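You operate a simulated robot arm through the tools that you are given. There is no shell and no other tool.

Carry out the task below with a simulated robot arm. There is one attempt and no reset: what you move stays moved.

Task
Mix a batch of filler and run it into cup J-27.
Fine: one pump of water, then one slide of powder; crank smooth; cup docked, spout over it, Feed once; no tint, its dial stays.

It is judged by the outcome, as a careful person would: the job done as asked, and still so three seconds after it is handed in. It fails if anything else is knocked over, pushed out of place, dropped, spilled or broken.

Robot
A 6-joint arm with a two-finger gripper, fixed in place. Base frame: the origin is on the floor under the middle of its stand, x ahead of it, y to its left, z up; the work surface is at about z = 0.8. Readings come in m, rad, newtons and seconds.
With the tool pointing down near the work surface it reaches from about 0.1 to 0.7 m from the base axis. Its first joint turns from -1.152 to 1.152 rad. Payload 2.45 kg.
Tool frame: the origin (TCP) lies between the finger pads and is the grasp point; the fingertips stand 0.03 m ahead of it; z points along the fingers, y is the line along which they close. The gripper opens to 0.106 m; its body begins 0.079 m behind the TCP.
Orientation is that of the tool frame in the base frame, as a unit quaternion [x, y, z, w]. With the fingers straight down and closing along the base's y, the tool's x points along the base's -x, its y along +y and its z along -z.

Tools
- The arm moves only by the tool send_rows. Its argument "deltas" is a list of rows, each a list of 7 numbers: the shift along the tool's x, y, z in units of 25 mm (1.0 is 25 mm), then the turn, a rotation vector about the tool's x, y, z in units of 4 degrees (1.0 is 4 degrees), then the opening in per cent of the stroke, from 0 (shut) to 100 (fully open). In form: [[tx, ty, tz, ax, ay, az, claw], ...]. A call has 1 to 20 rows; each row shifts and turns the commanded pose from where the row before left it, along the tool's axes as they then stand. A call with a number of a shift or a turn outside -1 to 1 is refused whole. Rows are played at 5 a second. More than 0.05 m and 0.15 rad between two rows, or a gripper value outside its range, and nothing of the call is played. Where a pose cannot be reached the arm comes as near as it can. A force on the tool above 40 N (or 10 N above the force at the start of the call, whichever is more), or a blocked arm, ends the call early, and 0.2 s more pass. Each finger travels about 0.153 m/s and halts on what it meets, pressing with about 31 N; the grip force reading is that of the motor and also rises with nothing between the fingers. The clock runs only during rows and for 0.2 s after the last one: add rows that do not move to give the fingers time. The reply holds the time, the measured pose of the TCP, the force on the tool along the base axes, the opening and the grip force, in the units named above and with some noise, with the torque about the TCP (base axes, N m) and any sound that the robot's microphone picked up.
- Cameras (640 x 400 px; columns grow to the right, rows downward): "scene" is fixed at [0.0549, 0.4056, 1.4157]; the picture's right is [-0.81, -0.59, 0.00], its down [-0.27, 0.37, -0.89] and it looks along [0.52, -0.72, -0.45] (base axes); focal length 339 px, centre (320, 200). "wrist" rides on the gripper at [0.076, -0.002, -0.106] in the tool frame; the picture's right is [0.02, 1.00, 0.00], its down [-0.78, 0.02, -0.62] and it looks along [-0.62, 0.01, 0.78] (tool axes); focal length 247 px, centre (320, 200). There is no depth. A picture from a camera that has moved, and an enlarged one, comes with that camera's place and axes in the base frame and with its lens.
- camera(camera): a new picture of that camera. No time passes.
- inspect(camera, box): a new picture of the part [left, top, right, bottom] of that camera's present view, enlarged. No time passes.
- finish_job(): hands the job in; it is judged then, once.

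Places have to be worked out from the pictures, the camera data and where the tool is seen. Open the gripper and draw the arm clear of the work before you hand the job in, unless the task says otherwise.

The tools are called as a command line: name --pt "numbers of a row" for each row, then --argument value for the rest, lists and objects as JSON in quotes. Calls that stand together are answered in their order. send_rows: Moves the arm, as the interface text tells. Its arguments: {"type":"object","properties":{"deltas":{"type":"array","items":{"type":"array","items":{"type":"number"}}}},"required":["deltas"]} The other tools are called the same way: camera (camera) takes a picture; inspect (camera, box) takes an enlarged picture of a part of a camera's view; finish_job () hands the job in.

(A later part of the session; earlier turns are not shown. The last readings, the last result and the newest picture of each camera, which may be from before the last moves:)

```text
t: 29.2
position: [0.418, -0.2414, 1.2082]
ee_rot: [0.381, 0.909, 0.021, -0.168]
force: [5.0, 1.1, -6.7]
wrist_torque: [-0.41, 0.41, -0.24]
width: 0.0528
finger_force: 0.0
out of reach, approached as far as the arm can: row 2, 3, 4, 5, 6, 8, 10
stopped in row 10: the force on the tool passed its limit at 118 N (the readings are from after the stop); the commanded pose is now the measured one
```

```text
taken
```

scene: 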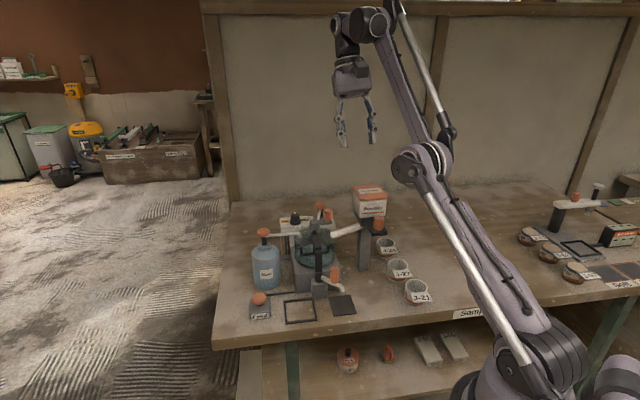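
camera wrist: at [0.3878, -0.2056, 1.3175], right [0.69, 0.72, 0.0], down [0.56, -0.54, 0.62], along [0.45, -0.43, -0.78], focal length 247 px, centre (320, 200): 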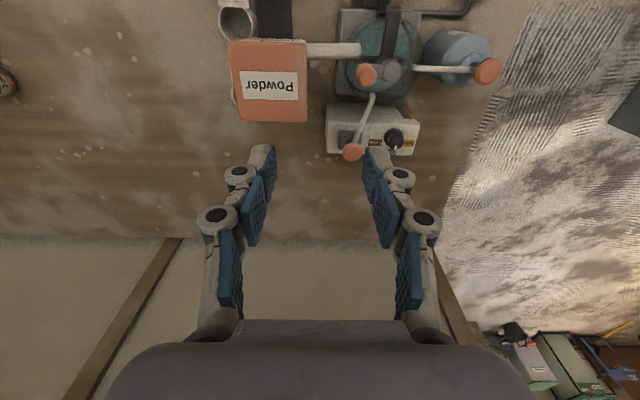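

The force stop was in free air, from the arm jerking through the straight position; nothing is near it. The elbow is close to straight now; I'll continue the tilt gently.

send_rows --pt "0.3 -0.08 -0.05 0.13 0.48 0 50" --pt "0.3 -0.08 -0.05 0.13 0.48 0 50" --pt "0.3 -0.08 -0.05 0.13 0.48 0 50" --pt "0.3 -0.08 -0.05 0.13 0.48 0 50" --pt "0.3 -0.08 0 0.13 0.48 0 50" --pt "0.3 -0.08 0 0.13 0.48 0 50"

camera --camera "scene"

```text
t: 29.6
position: [0.418, -0.2416, 1.2076]
ee_rot: [0.383, 0.907, 0.021, -0.172]
force: [7.3, 2.5, -3.7]
wrist_torque: [-0.51, 0.87, -0.37]
width: 0.0531
finger_force: 0.1
stopped in row 1: the force on the tool passed its limit at 51 N (the readings are from after the stop); the commanded pose is now the measured one
```

```text
taken
```

scene: 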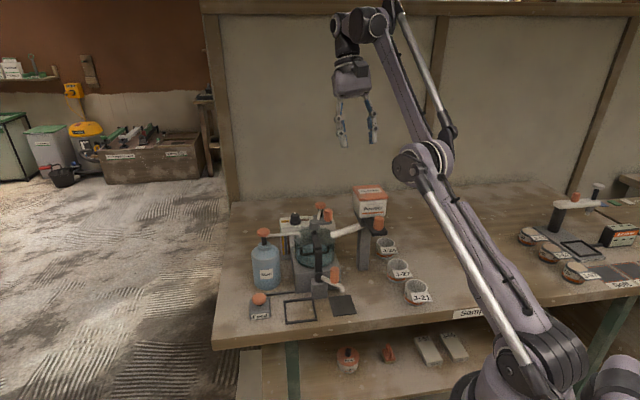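

The gripper itself met the forearm when tilted inward (self-contact only). I'll swing it the other way: tilt the fingers outward about the wrist first, in free air.

send_rows --pt "-0.58 0.155 0 -0.2588 -0.966 0 50" --pt "-0.58 0.155 0 -0.2588 -0.966 0 50" --pt "-0.58 0.155 0 -0.2588 -0.966 0 50" --pt "-0.58 0.155 0 -0.2588 -0.966 0 50" --pt "-0.58 0.155 0 -0.2588 -0.966 0 50" --pt "-0.58 0.155 0 -0.2588 -0.966 0 50" --pt "-0.58 0.155 0 -0.2588 -0.966 0 50" --pt "-0.58 0.155 0 -0.2588 -0.966 0 50" --pt "-0.58 0.155 0 -0.2588 -0.966 0 50" --pt "-0.58 0.155 0 -0.2588 -0.966 0 50" --pt "-0.58 0.155 0 -0.2588 -0.966 0 50" --pt "-0.58 0.155 0 -0.2588 -0.966 0 50" --pt "-0.58 0.155 0 -0.2588 -0.966 0 50" --pt "-0.58 0.155 0 -0.2588 -0.966 0 50"

camera --camera "scene"

```text
t: 32.6
position: [0.5924, -0.3439, 1.2307]
ee_rot: [0.369, 0.877, -0.043, 0.306]
force: [0.4, -0.3, -0.3]
wrist_torque: [0.0, 0.01, 0.0]
width: 0.0531
finger_force: 0.0
```

```text
taken
```

scene: 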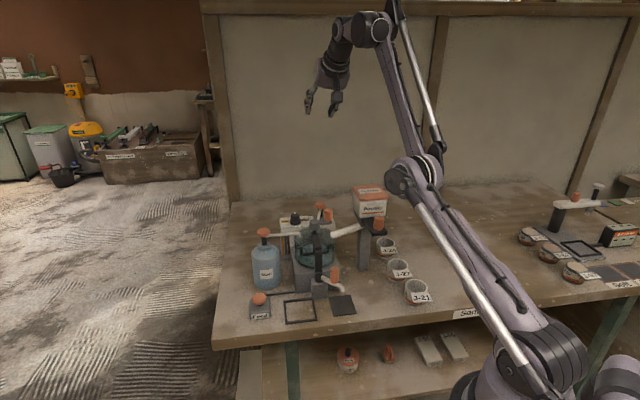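

Tilted outward 36°, no contact. Now extend to straight, then swing the fingers back to vertical about the wrist, which should carry the elbow over to the high side.

send_rows --pt "-0.573 0.153 -0.094 0 0 0 50" --pt "-0.573 0.153 -0.094 0 0 0 50" --pt "-0.573 0.153 -0.094 0 0 0 50" --pt "-0.573 0.153 -0.094 0 0 0 50" --pt "-0.573 0.153 -0.094 0 0 0 50" --pt "0.53 -0.142 0 0.2588 0.966 0 50" --pt "0.53 -0.142 -0.05 0.2588 0.966 0 50" --pt "0.53 -0.142 -0.05 0.2588 0.966 0 50" --pt "0.53 -0.142 -0.05 0.2588 0.966 0 50" --pt "0.53 -0.142 -0.05 0.2588 0.966 0 50" --pt "0.53 -0.142 -0.05 0.2588 0.966 0 50" --pt "0.53 -0.142 -0.05 0.2588 0.966 0 50" --pt "0.53 -0.142 -0.05 0.2588 0.966 0 50"

camera --camera "scene"

```text
t: 35.4
position: [0.4994, -0.2913, 1.1945]
ee_rot: [0.388, 0.921, -0.006, 0.033]
force: [0.7, 0.0, 0.3]
wrist_torque: [0.0, 0.01, 0.0]
width: 0.0531
finger_force: 0.1
out of reach, approached as far as the arm can: row 2, 3, 4, 5, 7, 8, 11
```

```text
taken
```

scene: 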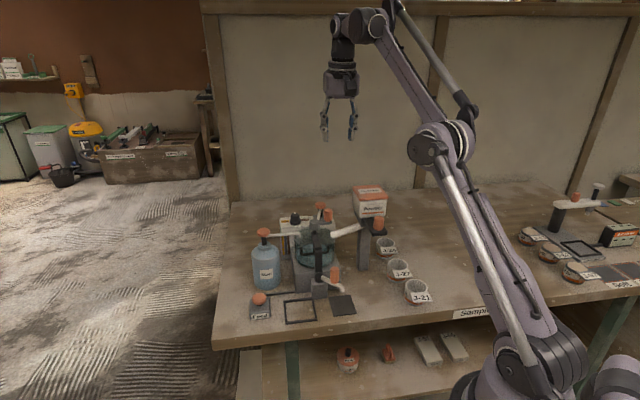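

The elbow is now clearly on the high side. I'll straighten the tool to vertical and retract a little to confirm.

send_rows --pt "0.5 -0.134 0.1 0.12 0.46 0 50" --pt "0.6 -0.161 0.3 0.12 0.46 0 50" --pt "0.6 -0.161 0.3 0 0 0 50" --pt "0.8 -0.21 0 0 0 0 50" --pt "0.8 -0.21 0 0 0 0 50" --pt "0.8 -0.21 0 0 0 0 50"

camera --camera "scene"

```text
t: 36.8
position: [0.4069, -0.2363, 1.1745]
ee_rot: [0.388, 0.922, -0.001, 0.0]
force: [-0.8, 0.6, -0.2]
wrist_torque: [-0.01, 0.0, 0.02]
width: 0.0529
finger_force: 0.0
```

```text
taken
```

scene: 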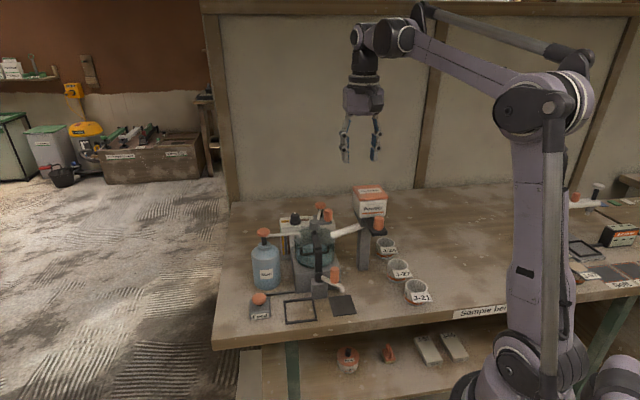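

The arm is back in its proper posture. Now I'll move to just in front of the powder knob, still high, to look at it closely.

send_rows --pt "0.9 -0.375 0 0 0 -0.16 50" --pt "0.9 -0.375 0 0 0 0 50" --pt "0.9 -0.375 0 0 0 0 50" --pt "0.9 -0.375 0 0 0 0 50" --pt "0 0 0 0 0 0 50"

camera --camera "wrist"

camera --camera "scene"

```text
t: 38.0
position: [0.3156, -0.1974, 1.1727]
ee_rot: [0.383, 0.924, -0.001, 0.001]
force: [-0.1, 0.2, 0.7]
wrist_torque: [0.01, -0.01, 0.0]
width: 0.0529
finger_force: 0.0
```

```text
taken
camera wrist: at [0.2615, -0.1432, 1.2784], right [0.69, 0.72, 0.0], down [0.57, -0.54, 0.62], along [0.45, -0.43, -0.78], focal length 247 px, centre (320, 200)
```

wrist: 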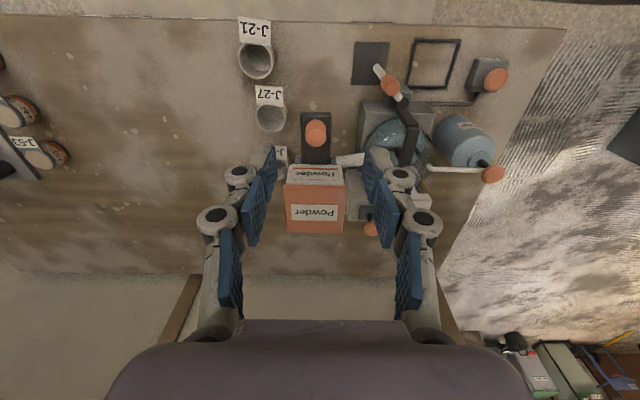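

```text
taken
```

scene: 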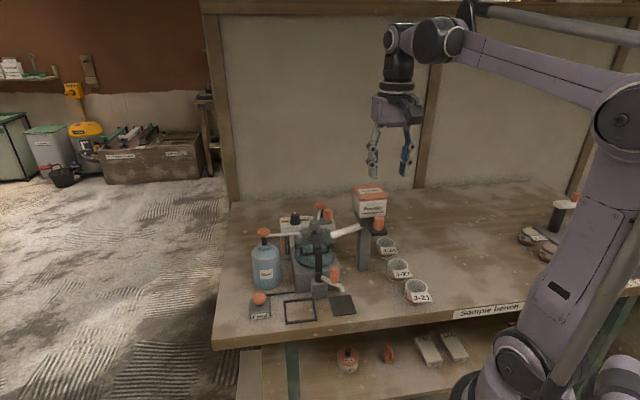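

Good view with the elbow well placed. I'll zoom into the knob, the cup J-27, the dock and the spout from here.

inspect --camera "wrist" --box '[284, 100, 348, 140]'

inspect --camera "wrist" --box '[284, 130, 380, 190]'

inspect --camera "wrist" --box '[230, 15, 310, 65]'

inspect --camera "wrist" --box '[230, 75, 310, 125]'

inspect --camera "wrist" --box '[345, 30, 441, 90]'

inspect --camera "wrist" --box '[430, 30, 526, 90]'

```text
10.00 times, centred on (316, 120) of wrist
camera zoom: at [0.2615, -0.1432, 1.2784], right [0.69, 0.72, 0.0], down [0.57, -0.54, 0.62], along [0.45, -0.43, -0.78], focal length 2470 px, centre (360, 1000)
```

zoom: 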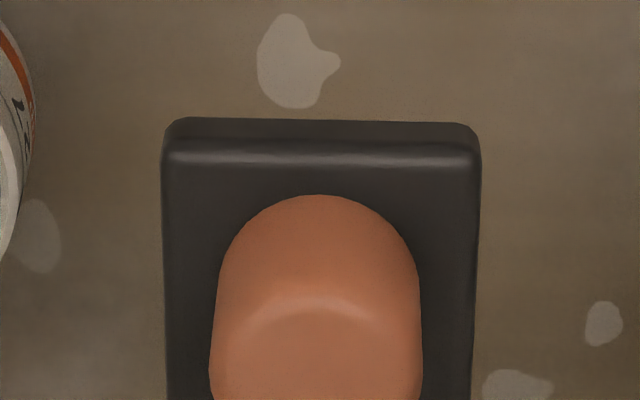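

```text
6.67 times, centred on (332, 160) of wrist
camera zoom: at [0.2615, -0.1432, 1.2784], right [0.69, 0.72, 0.0], down [0.57, -0.54, 0.62], along [0.45, -0.43, -0.78], focal length 1646 px, centre (240, 467)
```

zoom: 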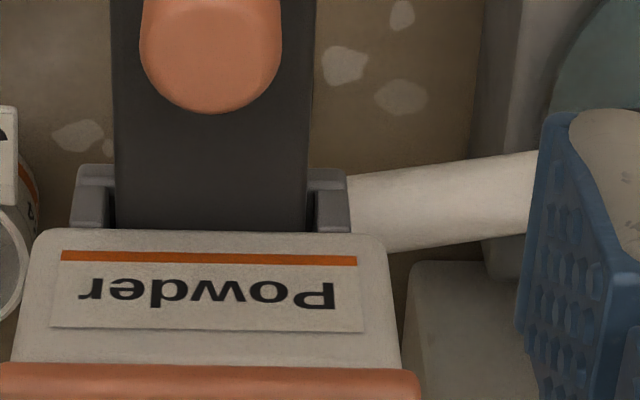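

```text
8.00 times, centred on (270, 40) of wrist
camera zoom: at [0.2615, -0.1432, 1.2784], right [0.69, 0.72, 0.0], down [0.57, -0.54, 0.62], along [0.45, -0.43, -0.78], focal length 1976 px, centre (720, 1480)
```

zoom: 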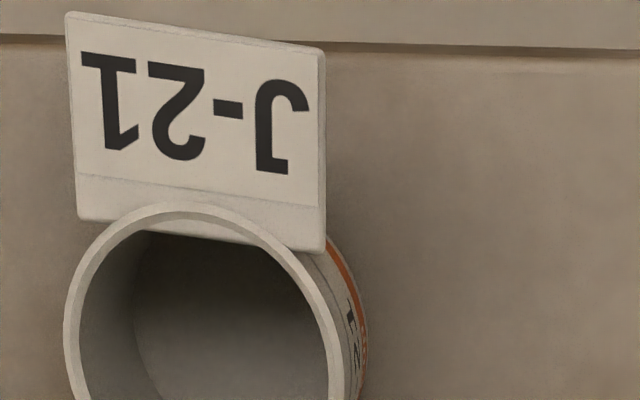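

```text
8.00 times, centred on (270, 100) of wrist
camera zoom: at [0.2615, -0.1432, 1.2784], right [0.69, 0.72, 0.0], down [0.57, -0.54, 0.62], along [0.45, -0.43, -0.78], focal length 1976 px, centre (720, 1000)
```

zoom: 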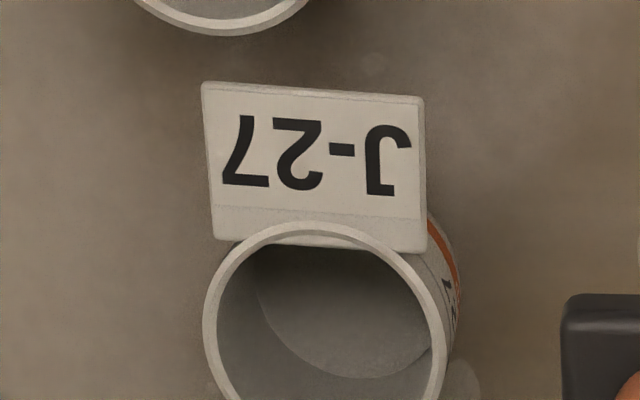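

```text
6.67 times, centred on (393, 60) of wrist
camera zoom: at [0.2615, -0.1432, 1.2784], right [0.69, 0.72, 0.0], down [0.57, -0.54, 0.62], along [0.45, -0.43, -0.78], focal length 1646 px, centre (-167, 1133)
```

zoom: 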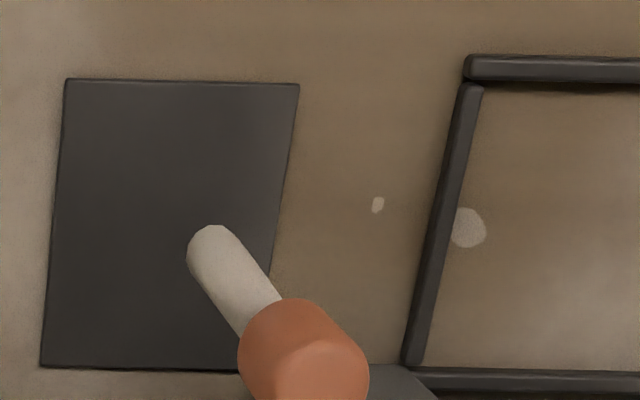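

```text
6.67 times, centred on (478, 60) of wrist
camera zoom: at [0.2615, -0.1432, 1.2784], right [0.69, 0.72, 0.0], down [0.57, -0.54, 0.62], along [0.45, -0.43, -0.78], focal length 1646 px, centre (-733, 1133)
```

zoom: 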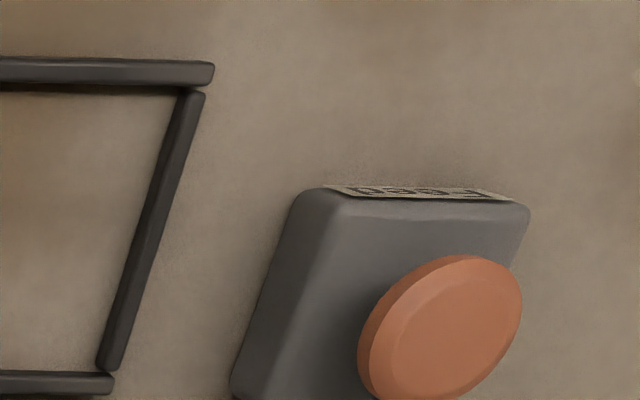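

The knob top is at s≈0.081, b≈0.40, z≈1.026 on a slide whose top is z≈1.002, with about 34 mm free to the hopper. I'll lean the tool 20° towards the front for clearance and come down to just above the knob.

send_rows --pt "0 -0.1 0 0 -1 0 50" --pt "0 0 0 0 -1 0 50" --pt "0 0 0 0 -1 0 50" --pt "0 0 0 0 -1 0 50" --pt "0 0 0 0 -1 0 50" --pt "0.05 0 0.82 0 0 0 50" --pt "0.05 0 0.82 0 0 0 50" --pt "0.05 0 0.82 0 0 0 50" --pt "0.05 0 0.82 0 0 0 50" --pt "0.03 0 0.8 0 0 0 50" --pt "0 0 0 0 0 0 50"

camera --camera "wrist"

inspect --camera "scene" --box '[330, 150, 442, 220]'

```text
t: 40.4
position: [0.3379, -0.2225, 1.0765]
ee_rot: [0.377, 0.91, -0.068, 0.161]
force: [-0.4, -0.1, 0.2]
wrist_torque: [-0.02, 0.0, -0.02]
width: 0.0532
finger_force: 0.2
```

```text
taken
camera wrist: at [0.2613, -0.1468, 1.1489], right [0.69, 0.72, -0.01], down [0.38, -0.36, 0.85], along [0.61, -0.59, -0.52], focal length 247 px, centre (320, 200)
```

wrist: 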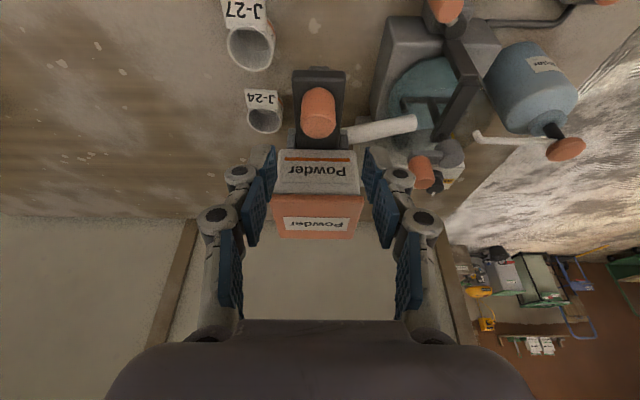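

```text
5.71 times, centred on (386, 185) of scene
camera zoom: at [0.0549, 0.4056, 1.4157], right [-0.81, -0.59, 0.0], down [-0.27, 0.37, -0.89], along [0.52, -0.72, -0.45], focal length 1935 px, centre (-57, 286)
```

zoom: 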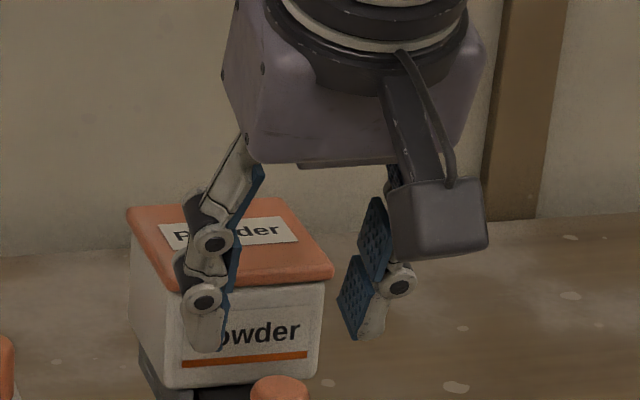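

Fingers straddle the knob symmetrically. I'll zoom on it from the wrist to verify depth before lowering.

inspect --camera "wrist" --box '[270, 60, 370, 160]'

```text
4.00 times, centred on (320, 110) of wrist
camera zoom: at [0.2613, -0.1468, 1.1489], right [0.69, 0.72, -0.01], down [0.38, -0.36, 0.85], along [0.61, -0.59, -0.52], focal length 988 px, centre (320, 560)
```

zoom: 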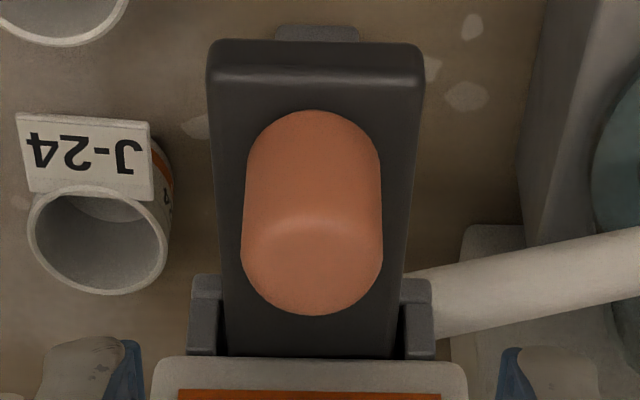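

The knob is at s≈0.0805, b≈0.398. Lowering so the fingertips straddle it with tips about 5 mm above the slide, then closing.

send_rows --pt "0.25 -0.03 0.457 0 0 0 50" --pt "0.25 0 0.457 0 0 0 50" --pt "0.25 0 0.457 0 0 0 50" --pt "0 0 0 0 0 0 50" --pt "0 0 0 0 0 0 15" --pt "0 0 0 0 0 0 15" --pt "0 0 0 0 0 0 15"

inspect --camera "wrist" --box '[240, 60, 400, 160]'

inspect --camera "scene" --box '[330, 160, 442, 230]'

```text
t: 42.0
position: [0.3319, -0.2186, 1.0372]
ee_rot: [0.377, 0.91, -0.067, 0.161]
force: [7.0, 6.6, -1.8]
wrist_torque: [0.12, -0.26, 0.1]
width: 0.0227
finger_force: 45.3
```

```text
4.00 times, centred on (320, 110) of wrist
camera zoom: at [0.2554, -0.1438, 1.1105], right [0.69, 0.72, -0.01], down [0.38, -0.36, 0.85], along [0.61, -0.59, -0.52], focal length 988 px, centre (320, 560)
```

zoom: 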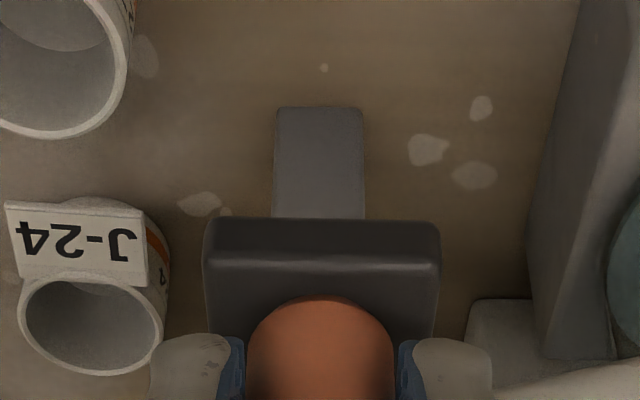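

```text
5.71 times, centred on (386, 195) of scene
camera zoom: at [0.0551, 0.4057, 1.4157], right [-0.81, -0.59, 0.0], down [-0.27, 0.37, -0.89], along [0.52, -0.72, -0.45], focal length 1935 px, centre (-57, 229)
```

zoom: 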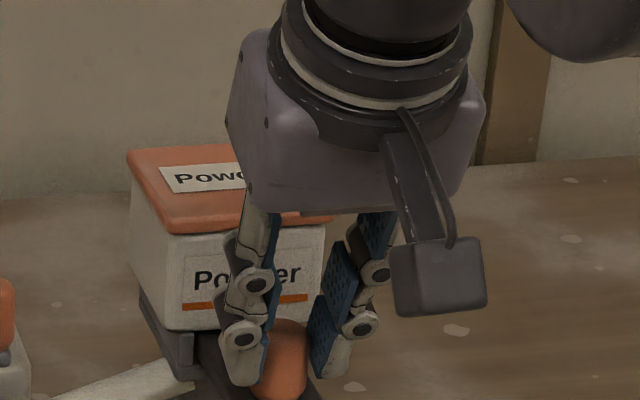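

The knob is held (width 22.7 mm). I'll push it gently inward (towards the hopper) in small steps and read the force.

send_rows --pt "-0.15 0.05 0.055 0 0 0 15" --pt "-0.15 0 0.055 0 0 0 15"

inspect --camera "wrist" --box '[240, 60, 400, 160]'

```text
t: 42.6
position: [0.3351, -0.2222, 1.0369]
ee_rot: [0.377, 0.91, -0.067, 0.155]
force: [-26.5, 24.9, 10.0]
wrist_torque: [0.53, 0.58, -0.01]
width: 0.0233
finger_force: 44.7
```

```text
4.00 times, centred on (320, 110) of wrist
camera zoom: at [0.259, -0.1462, 1.1111], right [0.69, 0.72, -0.01], down [0.39, -0.36, 0.85], along [0.61, -0.59, -0.53], focal length 988 px, centre (320, 560)
```

zoom: 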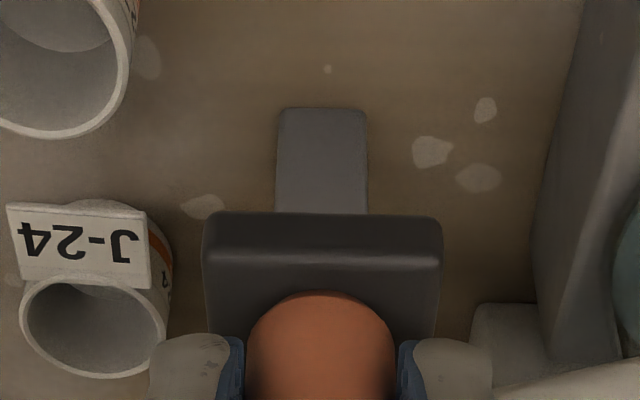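

Pushing in meets about 36 N with almost no travel, so it is against its stop that way. I'll ease back and pull outward gently instead.

send_rows --pt "0.15 0 -0.055 0 0 0 15" --pt "0.15 0 -0.055 0 0 0 15" --pt "0.15 0 -0.055 0 0 0 15" --pt "0.15 0 -0.055 0 0 0 15"

inspect --camera "wrist" --box '[240, 60, 400, 160]'

inspect --camera "scene" --box '[330, 160, 442, 230]'

```text
t: 43.6
position: [0.3258, -0.2132, 1.0365]
ee_rot: [0.377, 0.909, -0.069, 0.162]
force: [-8.2, -8.7, -16.9]
wrist_torque: [-0.06, 0.33, -0.12]
width: 0.0229
finger_force: 44.2
```

```text
4.00 times, centred on (320, 110) of wrist
camera zoom: at [0.2494, -0.1366, 1.1097], right [0.69, 0.72, -0.01], down [0.38, -0.35, 0.85], along [0.61, -0.6, -0.52], focal length 988 px, centre (320, 560)
```

zoom: 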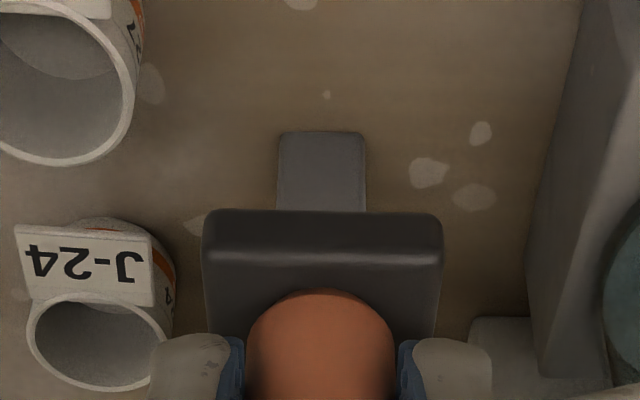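

```text
5.71 times, centred on (386, 195) of scene
camera zoom: at [0.0549, 0.4052, 1.4159], right [-0.81, -0.59, 0.0], down [-0.27, 0.37, -0.89], along [0.52, -0.72, -0.45], focal length 1935 px, centre (-57, 229)
```

zoom: 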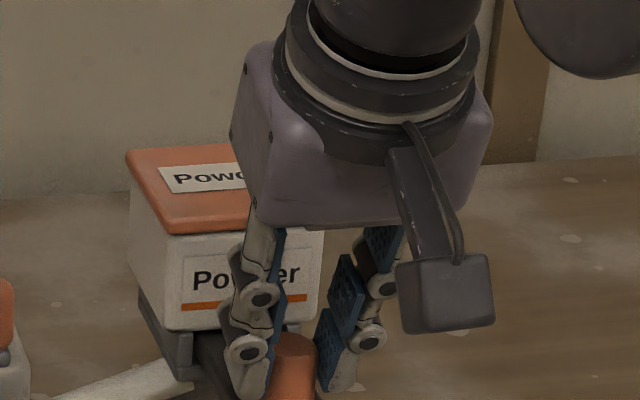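

The slide follows outward easily (about 8 mm so far). I'll keep pulling straight out until it reaches its stop.

send_rows --pt "0.15 -0.03 -0.045 0 0 0 15" --pt "0.15 0 -0.05 0 0 0 15" --pt "0.15 0 -0.055 0 0 0 15" --pt "0.15 0 -0.055 0 0 0 15"

inspect --camera "wrist" --box '[240, 60, 400, 160]'

inspect --camera "scene" --box '[270, 185, 430, 285]'

```text
t: 44.6
position: [0.3162, -0.2026, 1.0372]
ee_rot: [0.377, 0.91, -0.068, 0.16]
force: [-11.7, -11.4, -11.2]
wrist_torque: [-0.01, 0.53, -0.19]
width: 0.0229
finger_force: 44.9
```

```text
4.00 times, centred on (320, 110) of wrist
camera zoom: at [0.2382, -0.1257, 1.1099], right [0.69, 0.72, -0.01], down [0.38, -0.36, 0.85], along [0.61, -0.6, -0.52], focal length 988 px, centre (320, 560)
```

zoom: 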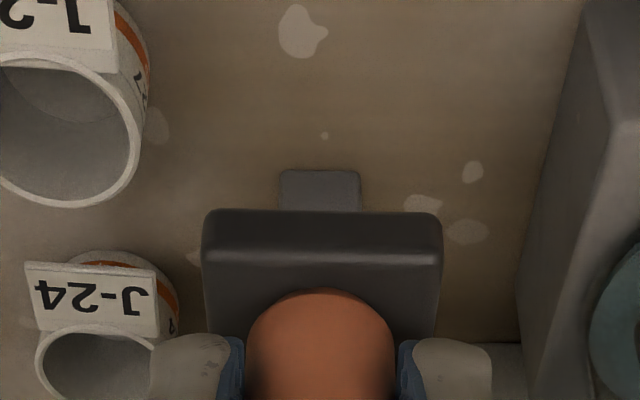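

```text
4.00 times, centred on (350, 235) of scene
camera zoom: at [0.0547, 0.4051, 1.4159], right [-0.81, -0.59, 0.0], down [-0.26, 0.37, -0.89], along [0.52, -0.72, -0.45], focal length 1354 px, centre (200, 60)
```

zoom: 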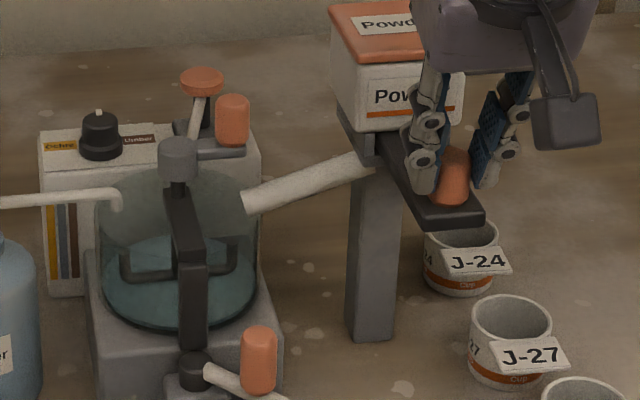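

About 22 mm out and still free; I'll trim the small side load and continue to the stop.

send_rows --pt "0.15 -0.035 -0.05 0 0 0 15" --pt "0.15 0 -0.05 0 0 0 15" --pt "0.15 0 -0.055 0 0 0 15"

inspect --camera "scene" --box '[270, 185, 430, 285]'

```text
t: 45.4
position: [0.3078, -0.1941, 1.0367]
ee_rot: [0.377, 0.909, -0.069, 0.161]
force: [-8.6, -8.8, 2.5]
wrist_torque: [0.01, 0.38, -0.13]
width: 0.0227
finger_force: 44.5
```

```text
4.00 times, centred on (350, 235) of scene
camera zoom: at [0.0547, 0.4053, 1.4158], right [-0.81, -0.59, 0.0], down [-0.26, 0.37, -0.89], along [0.52, -0.72, -0.45], focal length 1354 px, centre (200, 60)
```

zoom: 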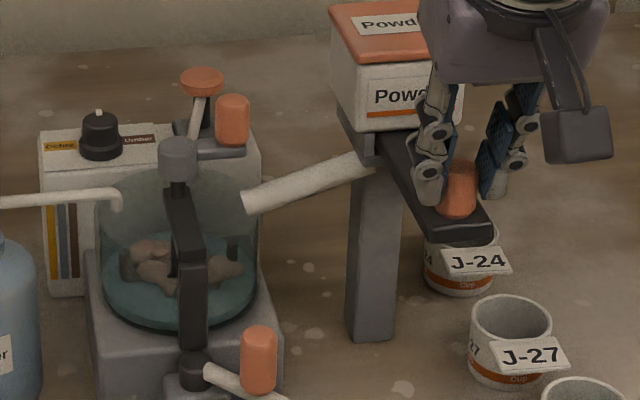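

Powder has dropped into the bowl. I'll check for the end of the stroke with one more small pull, then return the slide home.

send_rows --pt "0.15 -0.02 -0.05 0 0 0 15" --pt "0.15 0 -0.055 0 0 0 15"

inspect --camera "scene" --box '[270, 185, 430, 285]'

```text
t: 46.0
position: [0.303, -0.1898, 1.0374]
ee_rot: [0.377, 0.908, -0.07, 0.166]
force: [18.9, -33.5, -8.8]
wrist_torque: [-0.75, -0.42, -0.05]
width: 0.023
finger_force: 44.3
```

```text
4.00 times, centred on (350, 235) of scene
camera zoom: at [0.0556, 0.4045, 1.416], right [-0.81, -0.59, 0.0], down [-0.27, 0.37, -0.89], along [0.52, -0.72, -0.45], focal length 1354 px, centre (200, 60)
```

zoom: 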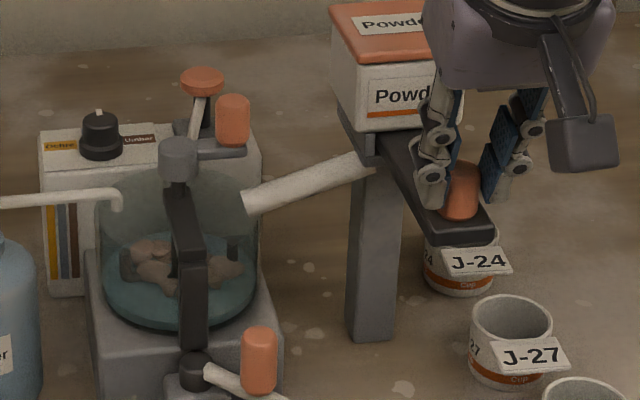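

End of stroke reached (firm stop at 40 mm). Now I'll slide it back to its home position.

send_rows --pt "-0.15 0 0.055 0 0 0 15" --pt "-0.15 0 0.055 0 0 0 15" --pt "-0.15 0 0.055 0 0 0 15" --pt "-0.15 0 0.055 0 0 0 15" --pt "-0.15 0 0.055 0 0 0 15" --pt "-0.15 0 0.055 0 0 0 15" --pt "-0.15 0 0.055 0 0 0 15" --pt "-0.15 0 0.055 0 0 0 15" --pt "-0.15 0 0.055 0 0 0 15" --pt "-0.15 0 0.055 0 0 0 15"

inspect --camera "scene" --box '[270, 185, 430, 285]'

```text
t: 48.2
position: [0.3312, -0.2157, 1.0369]
ee_rot: [0.377, 0.91, -0.067, 0.162]
force: [4.3, 4.8, 25.4]
wrist_torque: [-0.43, -0.7, 0.11]
width: 0.0226
finger_force: 44.9
```

```text
4.00 times, centred on (350, 235) of scene
camera zoom: at [0.0547, 0.4059, 1.4156], right [-0.81, -0.59, 0.0], down [-0.26, 0.37, -0.89], along [0.52, -0.72, -0.45], focal length 1354 px, centre (200, 60)
```

zoom: 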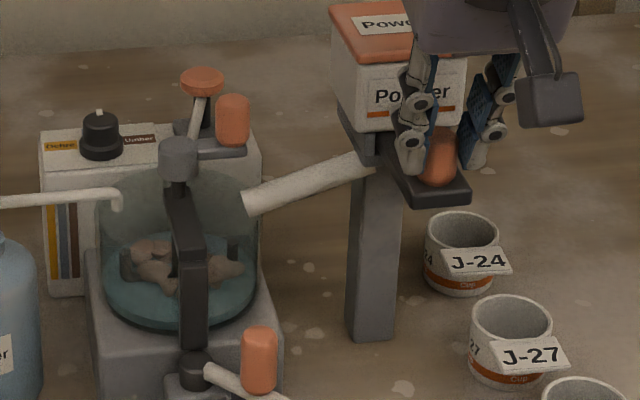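

Almost home; one last small push (with a slight lift to relieve the downward load), then I'll release and rise.

send_rows --pt "-0.12 0 0.0 0 0 0 15" --pt "-0.05 0 0.0 0 0 0 15"

```text
t: 48.8
position: [0.3318, -0.2187, 1.0362]
ee_rot: [0.378, 0.91, -0.067, 0.16]
force: [6.6, 6.3, -14.3]
wrist_torque: [-0.5, -0.84, 0.12]
width: 0.0228
finger_force: 45.1
```

The slide is back at its starting place. Releasing the knob and backing away along the tool axis.

send_rows --pt "0 0 0 0 0 0 50" --pt "0 0 0 0 0 0 50" --pt "0 0 -0.5 0 0 0 50" --pt "0 0 -0.9 0 0 0 50" --pt "0 0 -0.9 0 0 0 50" --pt "0 0 -0.9 0 0 0 50" --pt "0 0 0 0 0 0 50"

camera --camera "wrist"

inspect --camera "scene" --box '[270, 185, 430, 285]'

```text
t: 50.4
position: [0.3128, -0.1988, 1.1124]
ee_rot: [0.377, 0.91, -0.067, 0.161]
force: [0.5, 0.9, -0.2]
wrist_torque: [0.0, -0.01, -0.01]
width: 0.0532
finger_force: 0.0
```

```text
taken
camera wrist: at [0.2341, -0.1226, 1.1855], right [0.69, 0.72, -0.01], down [0.38, -0.36, 0.85], along [0.61, -0.59, -0.52], focal length 247 px, centre (320, 200)
```

wrist: 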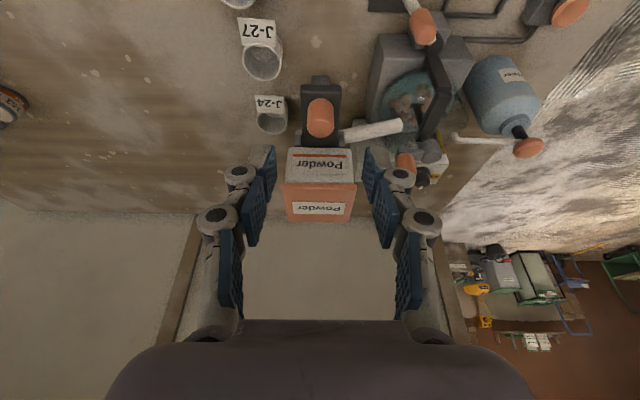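

```text
4.00 times, centred on (350, 235) of scene
camera zoom: at [0.0549, 0.4056, 1.4157], right [-0.81, -0.59, 0.0], down [-0.27, 0.37, -0.89], along [0.52, -0.72, -0.45], focal length 1354 px, centre (200, 60)
```

zoom: 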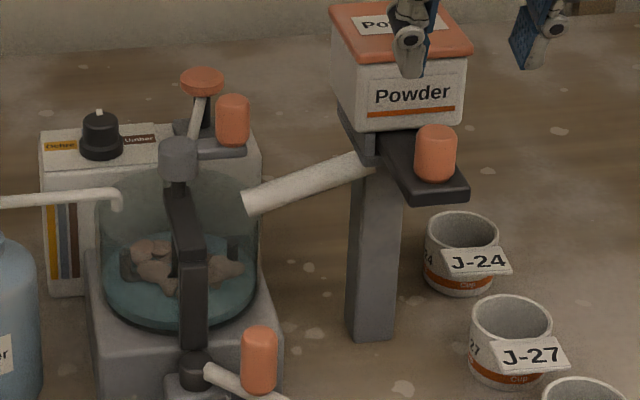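

Powder slide is home, one dose in the bowl, cups undisturbed. Next I'll bring the tool upright and move over the crank handle (estimated s≈0.186, b≈0.477, top z≈1.012) to check it closely.

send_rows --pt "0 0 -0.4 0 1 0 50" --pt "0 0 -0.4 0 1 0 50" --pt "0 0 0 0 1 0 50" --pt "0 0 0 0 1 0 50" --pt "0 0 0 0 1 0 50" --pt "-0.9 0.84 0 0 0 0 50" --pt "-0.9 0.84 0 0 0 0 50" --pt "-0.9 0.84 0 0 0 0 50" --pt "-0.9 0.84 0 0 0 0 50" --pt "-0.9 0.84 0 0 0 0 50" --pt "0 0 0 0 0 0 50"

camera --camera "wrist"

```text
t: 52.8
position: [0.4604, -0.2019, 1.133]
ee_rot: [0.383, 0.924, 0.0, 0.001]
force: [-0.1, 0.3, 0.3]
wrist_torque: [0.02, 0.01, -0.01]
width: 0.0528
finger_force: 0.2
```

```text
taken
camera wrist: at [0.4071, -0.1488, 1.2383], right [0.69, 0.72, 0.0], down [0.57, -0.54, 0.62], along [0.45, -0.43, -0.78], focal length 247 px, centre (320, 200)
```

wrist: 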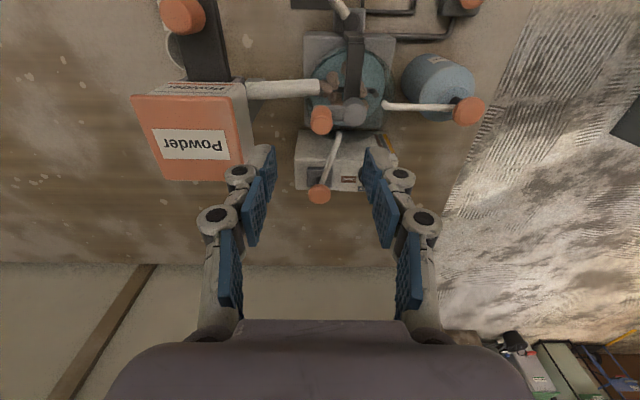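

inspect --camera "wrist" --box '[290, 85, 386, 145]'

inspect --camera "wrist" --box '[280, 60, 408, 140]'

inspect --camera "scene" --box '[286, 160, 366, 230]'

```text
6.67 times, centred on (338, 115) of wrist
camera zoom: at [0.4071, -0.1488, 1.2383], right [0.69, 0.72, 0.0], down [0.57, -0.54, 0.62], along [0.45, -0.43, -0.78], focal length 1646 px, centre (200, 767)
```

zoom: 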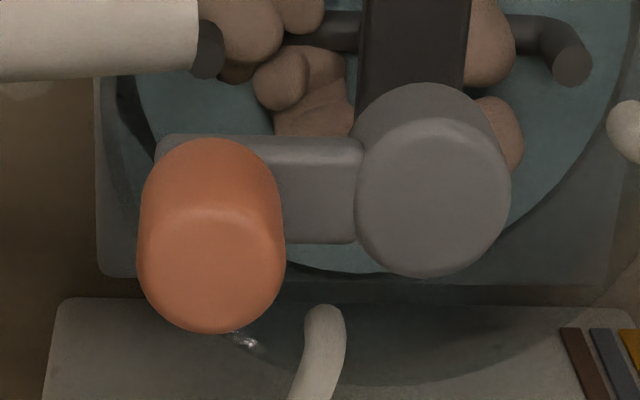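

```text
5.00 times, centred on (344, 100) of wrist
camera zoom: at [0.4071, -0.1488, 1.2383], right [0.69, 0.72, 0.0], down [0.57, -0.54, 0.62], along [0.45, -0.43, -0.78], focal length 1235 px, centre (200, 700)
```

zoom: 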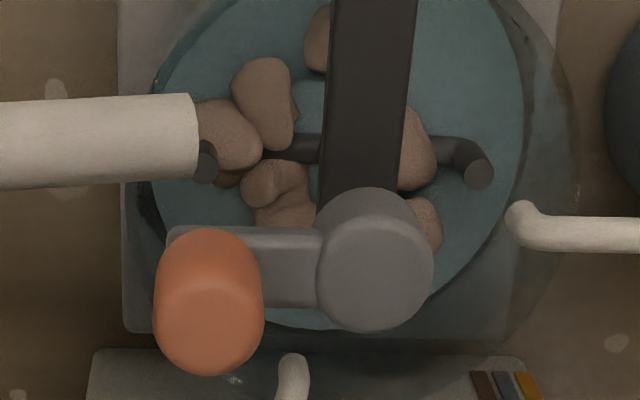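

```text
5.71 times, centred on (326, 195) of scene
camera zoom: at [0.0549, 0.4056, 1.4157], right [-0.81, -0.59, 0.0], down [-0.27, 0.37, -0.89], along [0.52, -0.72, -0.45], focal length 1935 px, centre (286, 229)
```

zoom: 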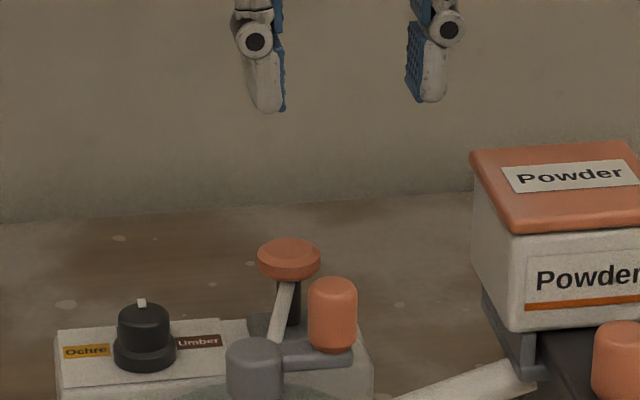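

Crank hub at s≈0.220, b≈0.483 and handle at s≈0.185, b≈0.482 (radius ≈35 mm). I'll narrow the opening to clear the hopper, descend around the handle with the tips just above the crank arm, and grip.

send_rows --pt "-0.55 0.09 0 0 0 0 40" --pt "0 0 0.9 0 0 0 40" --pt "0 0 0.9 0 0 0 40" --pt "0 0 0.9 0 0 0 40" --pt "0 0 0.5 0 0 0 40" --pt "0 0 0 0 0 0 40"

inspect --camera "scene" --box '[276, 170, 388, 240]'

inspect --camera "wrist" --box '[240, 80, 400, 180]'

```text
t: 54.2
position: [0.4744, -0.2093, 1.0521]
ee_rot: [0.383, 0.924, 0.0, 0.0]
force: [0.8, 0.6, -0.3]
wrist_torque: [0.01, -0.01, 0.01]
width: 0.0425
finger_force: 0.0
```

```text
5.71 times, centred on (332, 205) of scene
camera zoom: at [0.0549, 0.4056, 1.4157], right [-0.81, -0.59, 0.0], down [-0.27, 0.37, -0.89], along [0.52, -0.72, -0.45], focal length 1935 px, centre (251, 171)
```

zoom: 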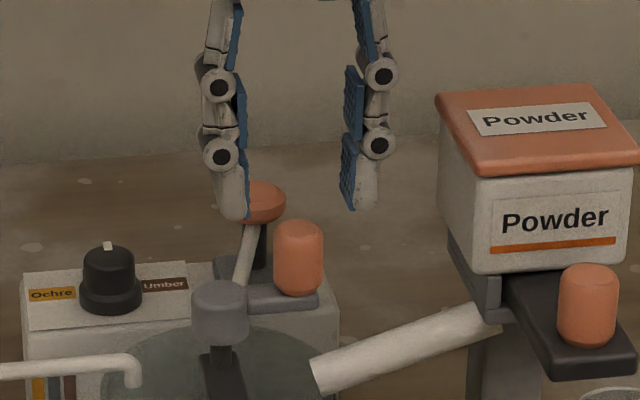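

```text
4.00 times, centred on (320, 130) of wrist
camera zoom: at [0.4185, -0.155, 1.1573], right [0.69, 0.72, 0.0], down [0.57, -0.54, 0.62], along [0.45, -0.43, -0.78], focal length 988 px, centre (320, 480)
```

zoom: 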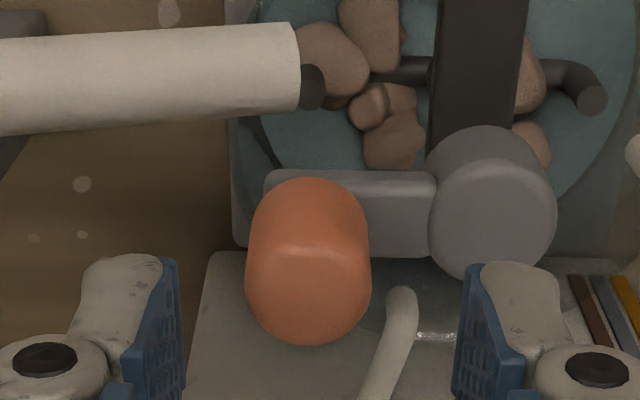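

Handle measured at s≈0.1853, b≈0.4825; a small sideways trim, then down 30 mm and grip.

send_rows --pt "0.03 -0.08 0.4 0 0 0 40" --pt "0 0 0.4 0 0 0 40" --pt "0 0 0.4 0 0 0 40" --pt "0 0 0 0 0 0 40" --pt "0 0 0 0 0 0 12" --pt "0 0 0 0 0 0 12" --pt "0 0 0 0 0 0 12"

inspect --camera "scene" --box '[276, 170, 388, 240]'

inspect --camera "wrist" --box '[240, 80, 400, 180]'

```text
t: 55.8
position: [0.4717, -0.2096, 1.0233]
ee_rot: [0.383, 0.924, -0.001, 0.0]
force: [-0.7, -0.3, 2.8]
wrist_torque: [-0.06, 0.04, 0.02]
width: 0.0209
finger_force: 45.0
```

```text
5.71 times, centred on (332, 205) of scene
camera zoom: at [0.0548, 0.4055, 1.4158], right [-0.81, -0.59, 0.0], down [-0.27, 0.37, -0.89], along [0.52, -0.72, -0.45], focal length 1935 px, centre (251, 171)
```

zoom: 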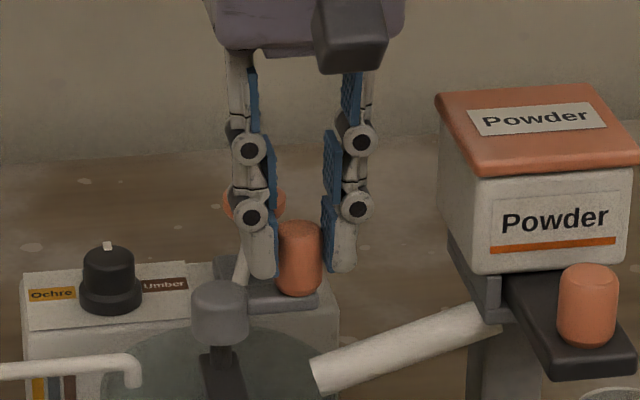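

```text
4.00 times, centred on (320, 130) of wrist
camera zoom: at [0.4168, -0.1561, 1.128], right [0.69, 0.72, 0.0], down [0.57, -0.54, 0.62], along [0.45, -0.43, -0.78], focal length 988 px, centre (320, 480)
```

zoom: 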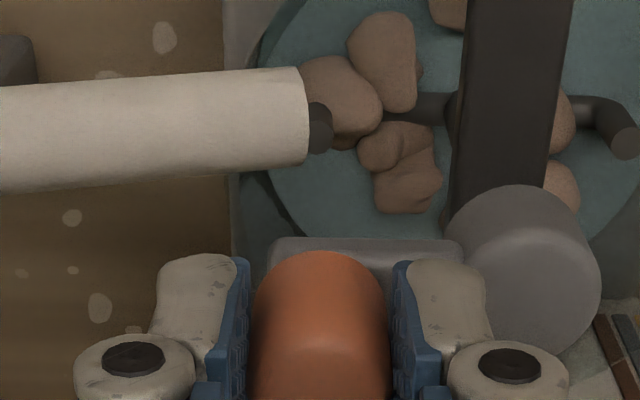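

The handle is held (width 20.9 mm) with no side load. I'll try the first 30° of the crank circle and check forces.

send_rows --pt "0.2443 0.03 0 0 0 0 12" --pt "0.2354 0.072 0 0 0 0 12" --pt "0.2193 0.1117 0 0 0 0 12"

inspect --camera "wrist" --box '[240, 80, 400, 180]'

inspect --camera "scene" --box '[276, 190, 388, 260]'

```text
t: 56.6
position: [0.4631, -0.1932, 1.0221]
ee_rot: [0.384, 0.923, -0.002, 0.002]
force: [0.0, 0.0, 39.3]
wrist_torque: [-0.03, -0.04, 0.02]
width: 0.0209
finger_force: 44.8
```

```text
4.00 times, centred on (320, 130) of wrist
camera zoom: at [0.4074, -0.1402, 1.1274], right [0.69, 0.72, 0.0], down [0.56, -0.54, 0.62], along [0.45, -0.43, -0.78], focal length 988 px, centre (320, 480)
```

zoom: 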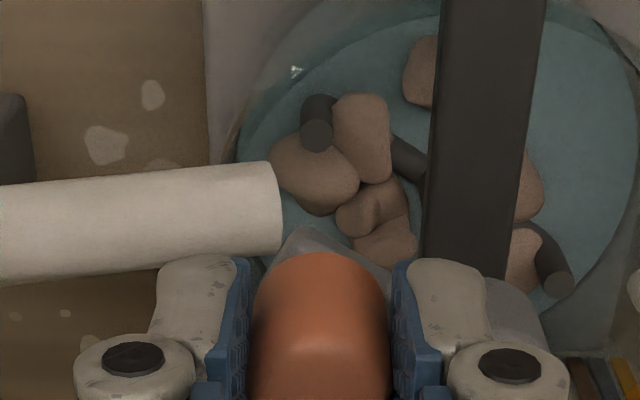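

```text
5.71 times, centred on (332, 225) of scene
camera zoom: at [0.0543, 0.4058, 1.4157], right [-0.81, -0.59, 0.0], down [-0.26, 0.37, -0.89], along [0.52, -0.72, -0.45], focal length 1935 px, centre (251, 57)
```

zoom: 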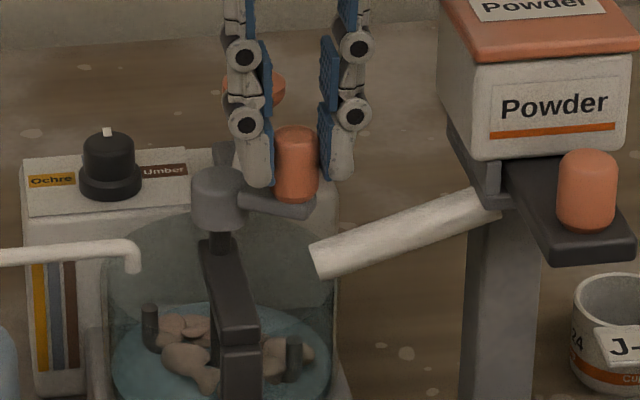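

The crank turns and the paddle moved, but a fingertip is riding on the crank arm (39 N upward). I'll open slightly, raise 4 mm and grip again.

send_rows --pt "0 0 0 0 0 0 28" --pt "0 0 -0.18 0 0 0 28" --pt "0 0 0 0 0 0 12" --pt "0 0 0 0 0 0 12"

```text
t: 57.6
position: [0.4621, -0.1933, 1.0247]
ee_rot: [0.383, 0.924, -0.001, 0.001]
force: [1.2, -0.1, -15.6]
wrist_torque: [-0.09, -0.1, -0.02]
width: 0.0211
finger_force: 44.9
```

Load is moderate now. Continuing the crank circle through the front and right side (15 more rows).

send_rows --pt "0.1966 0.1481 0 0 0 0 12" --pt "0.1679 0.18 0 0 0 0 12" --pt "0.1341 0.2064 0 0 0 0 12" --pt "0.0962 0.2266 0 0 0 0 12" --pt "0.0554 0.2398 0 0 0 0 12" --pt "0.0129 0.2458 0 0 0 0 12"

inspect --camera "scene" --box '[276, 190, 388, 260]'

inspect --camera "wrist" --box '[240, 80, 400, 180]'

```text
t: 59.0
position: [0.4717, -0.1602, 1.0238]
ee_rot: [0.383, 0.924, -0.001, -0.001]
force: [-4.9, 4.5, -30.2]
wrist_torque: [-0.17, -0.15, 0.02]
width: 0.021
finger_force: 45.1
```

```text
5.71 times, centred on (332, 225) of scene
camera zoom: at [0.0552, 0.4056, 1.4157], right [-0.81, -0.59, 0.0], down [-0.27, 0.37, -0.89], along [0.52, -0.72, -0.45], focal length 1935 px, centre (251, 57)
```

zoom: 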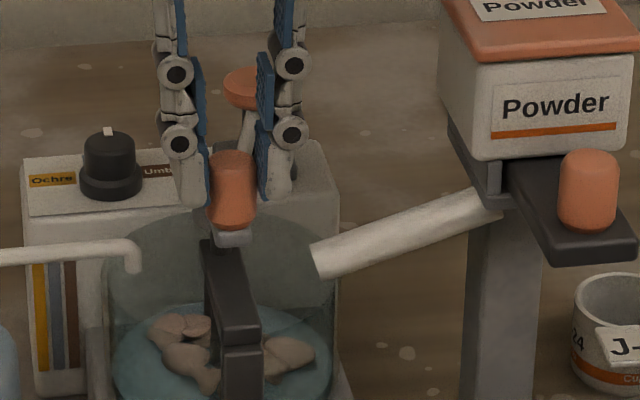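

```text
4.00 times, centred on (320, 130) of wrist
camera zoom: at [0.4173, -0.1065, 1.1309], right [0.69, 0.72, 0.0], down [0.57, -0.54, 0.62], along [0.45, -0.43, -0.78], focal length 988 px, centre (320, 480)
```

zoom: 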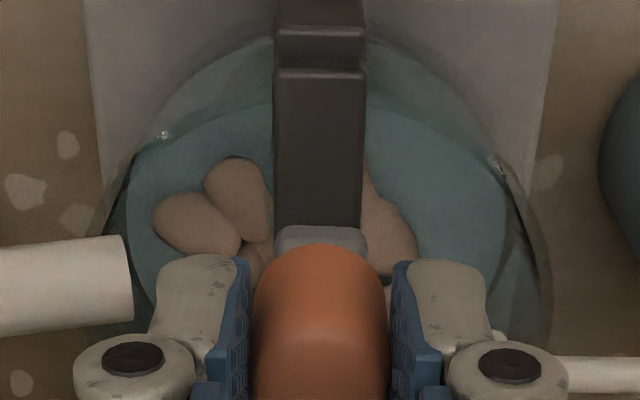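

The paddle is going round; I'll relieve the vertical pull by 1.5 mm and carry on around the right side and back.

send_rows --pt "-0.03 0.2443 0.06 0 0 0 12" --pt "-0.072 0.2354 0 0 0 0 12" --pt "-0.1117 0.2193 0 0 0 0 12" --pt "-0.1481 0.1966 0 0 0 0 12" --pt "-0.18 0.1679 0 0 0 0 12" --pt "-0.2064 0.1341 0 0 0 0 12" --pt "-0.2266 0.0962 0 0 0 0 12" --pt "-0.2398 0.0554 0 0 0 0 12" --pt "-0.2458 0.0129 0 0 0 0 12"

inspect --camera "scene" --box '[276, 190, 388, 260]'

```text
t: 61.0
position: [0.5245, -0.1629, 1.025]
ee_rot: [0.383, 0.924, -0.002, 0.002]
force: [8.7, 5.7, -7.1]
wrist_torque: [0.35, -0.14, 0.05]
width: 0.0209
finger_force: 45.1
```

```text
5.71 times, centred on (332, 225) of scene
camera zoom: at [0.0553, 0.4057, 1.4157], right [-0.81, -0.59, 0.0], down [-0.27, 0.37, -0.89], along [0.52, -0.72, -0.45], focal length 1935 px, centre (251, 57)
```

zoom: 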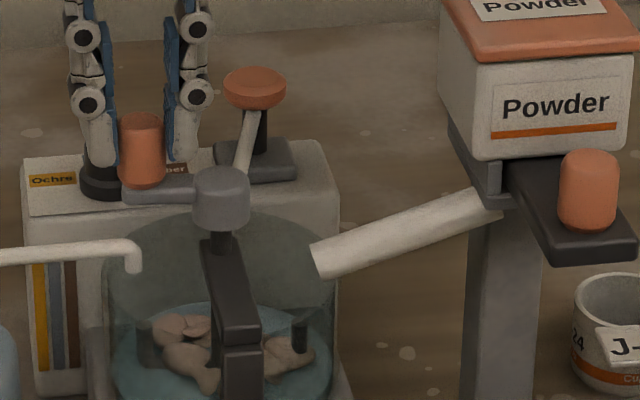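

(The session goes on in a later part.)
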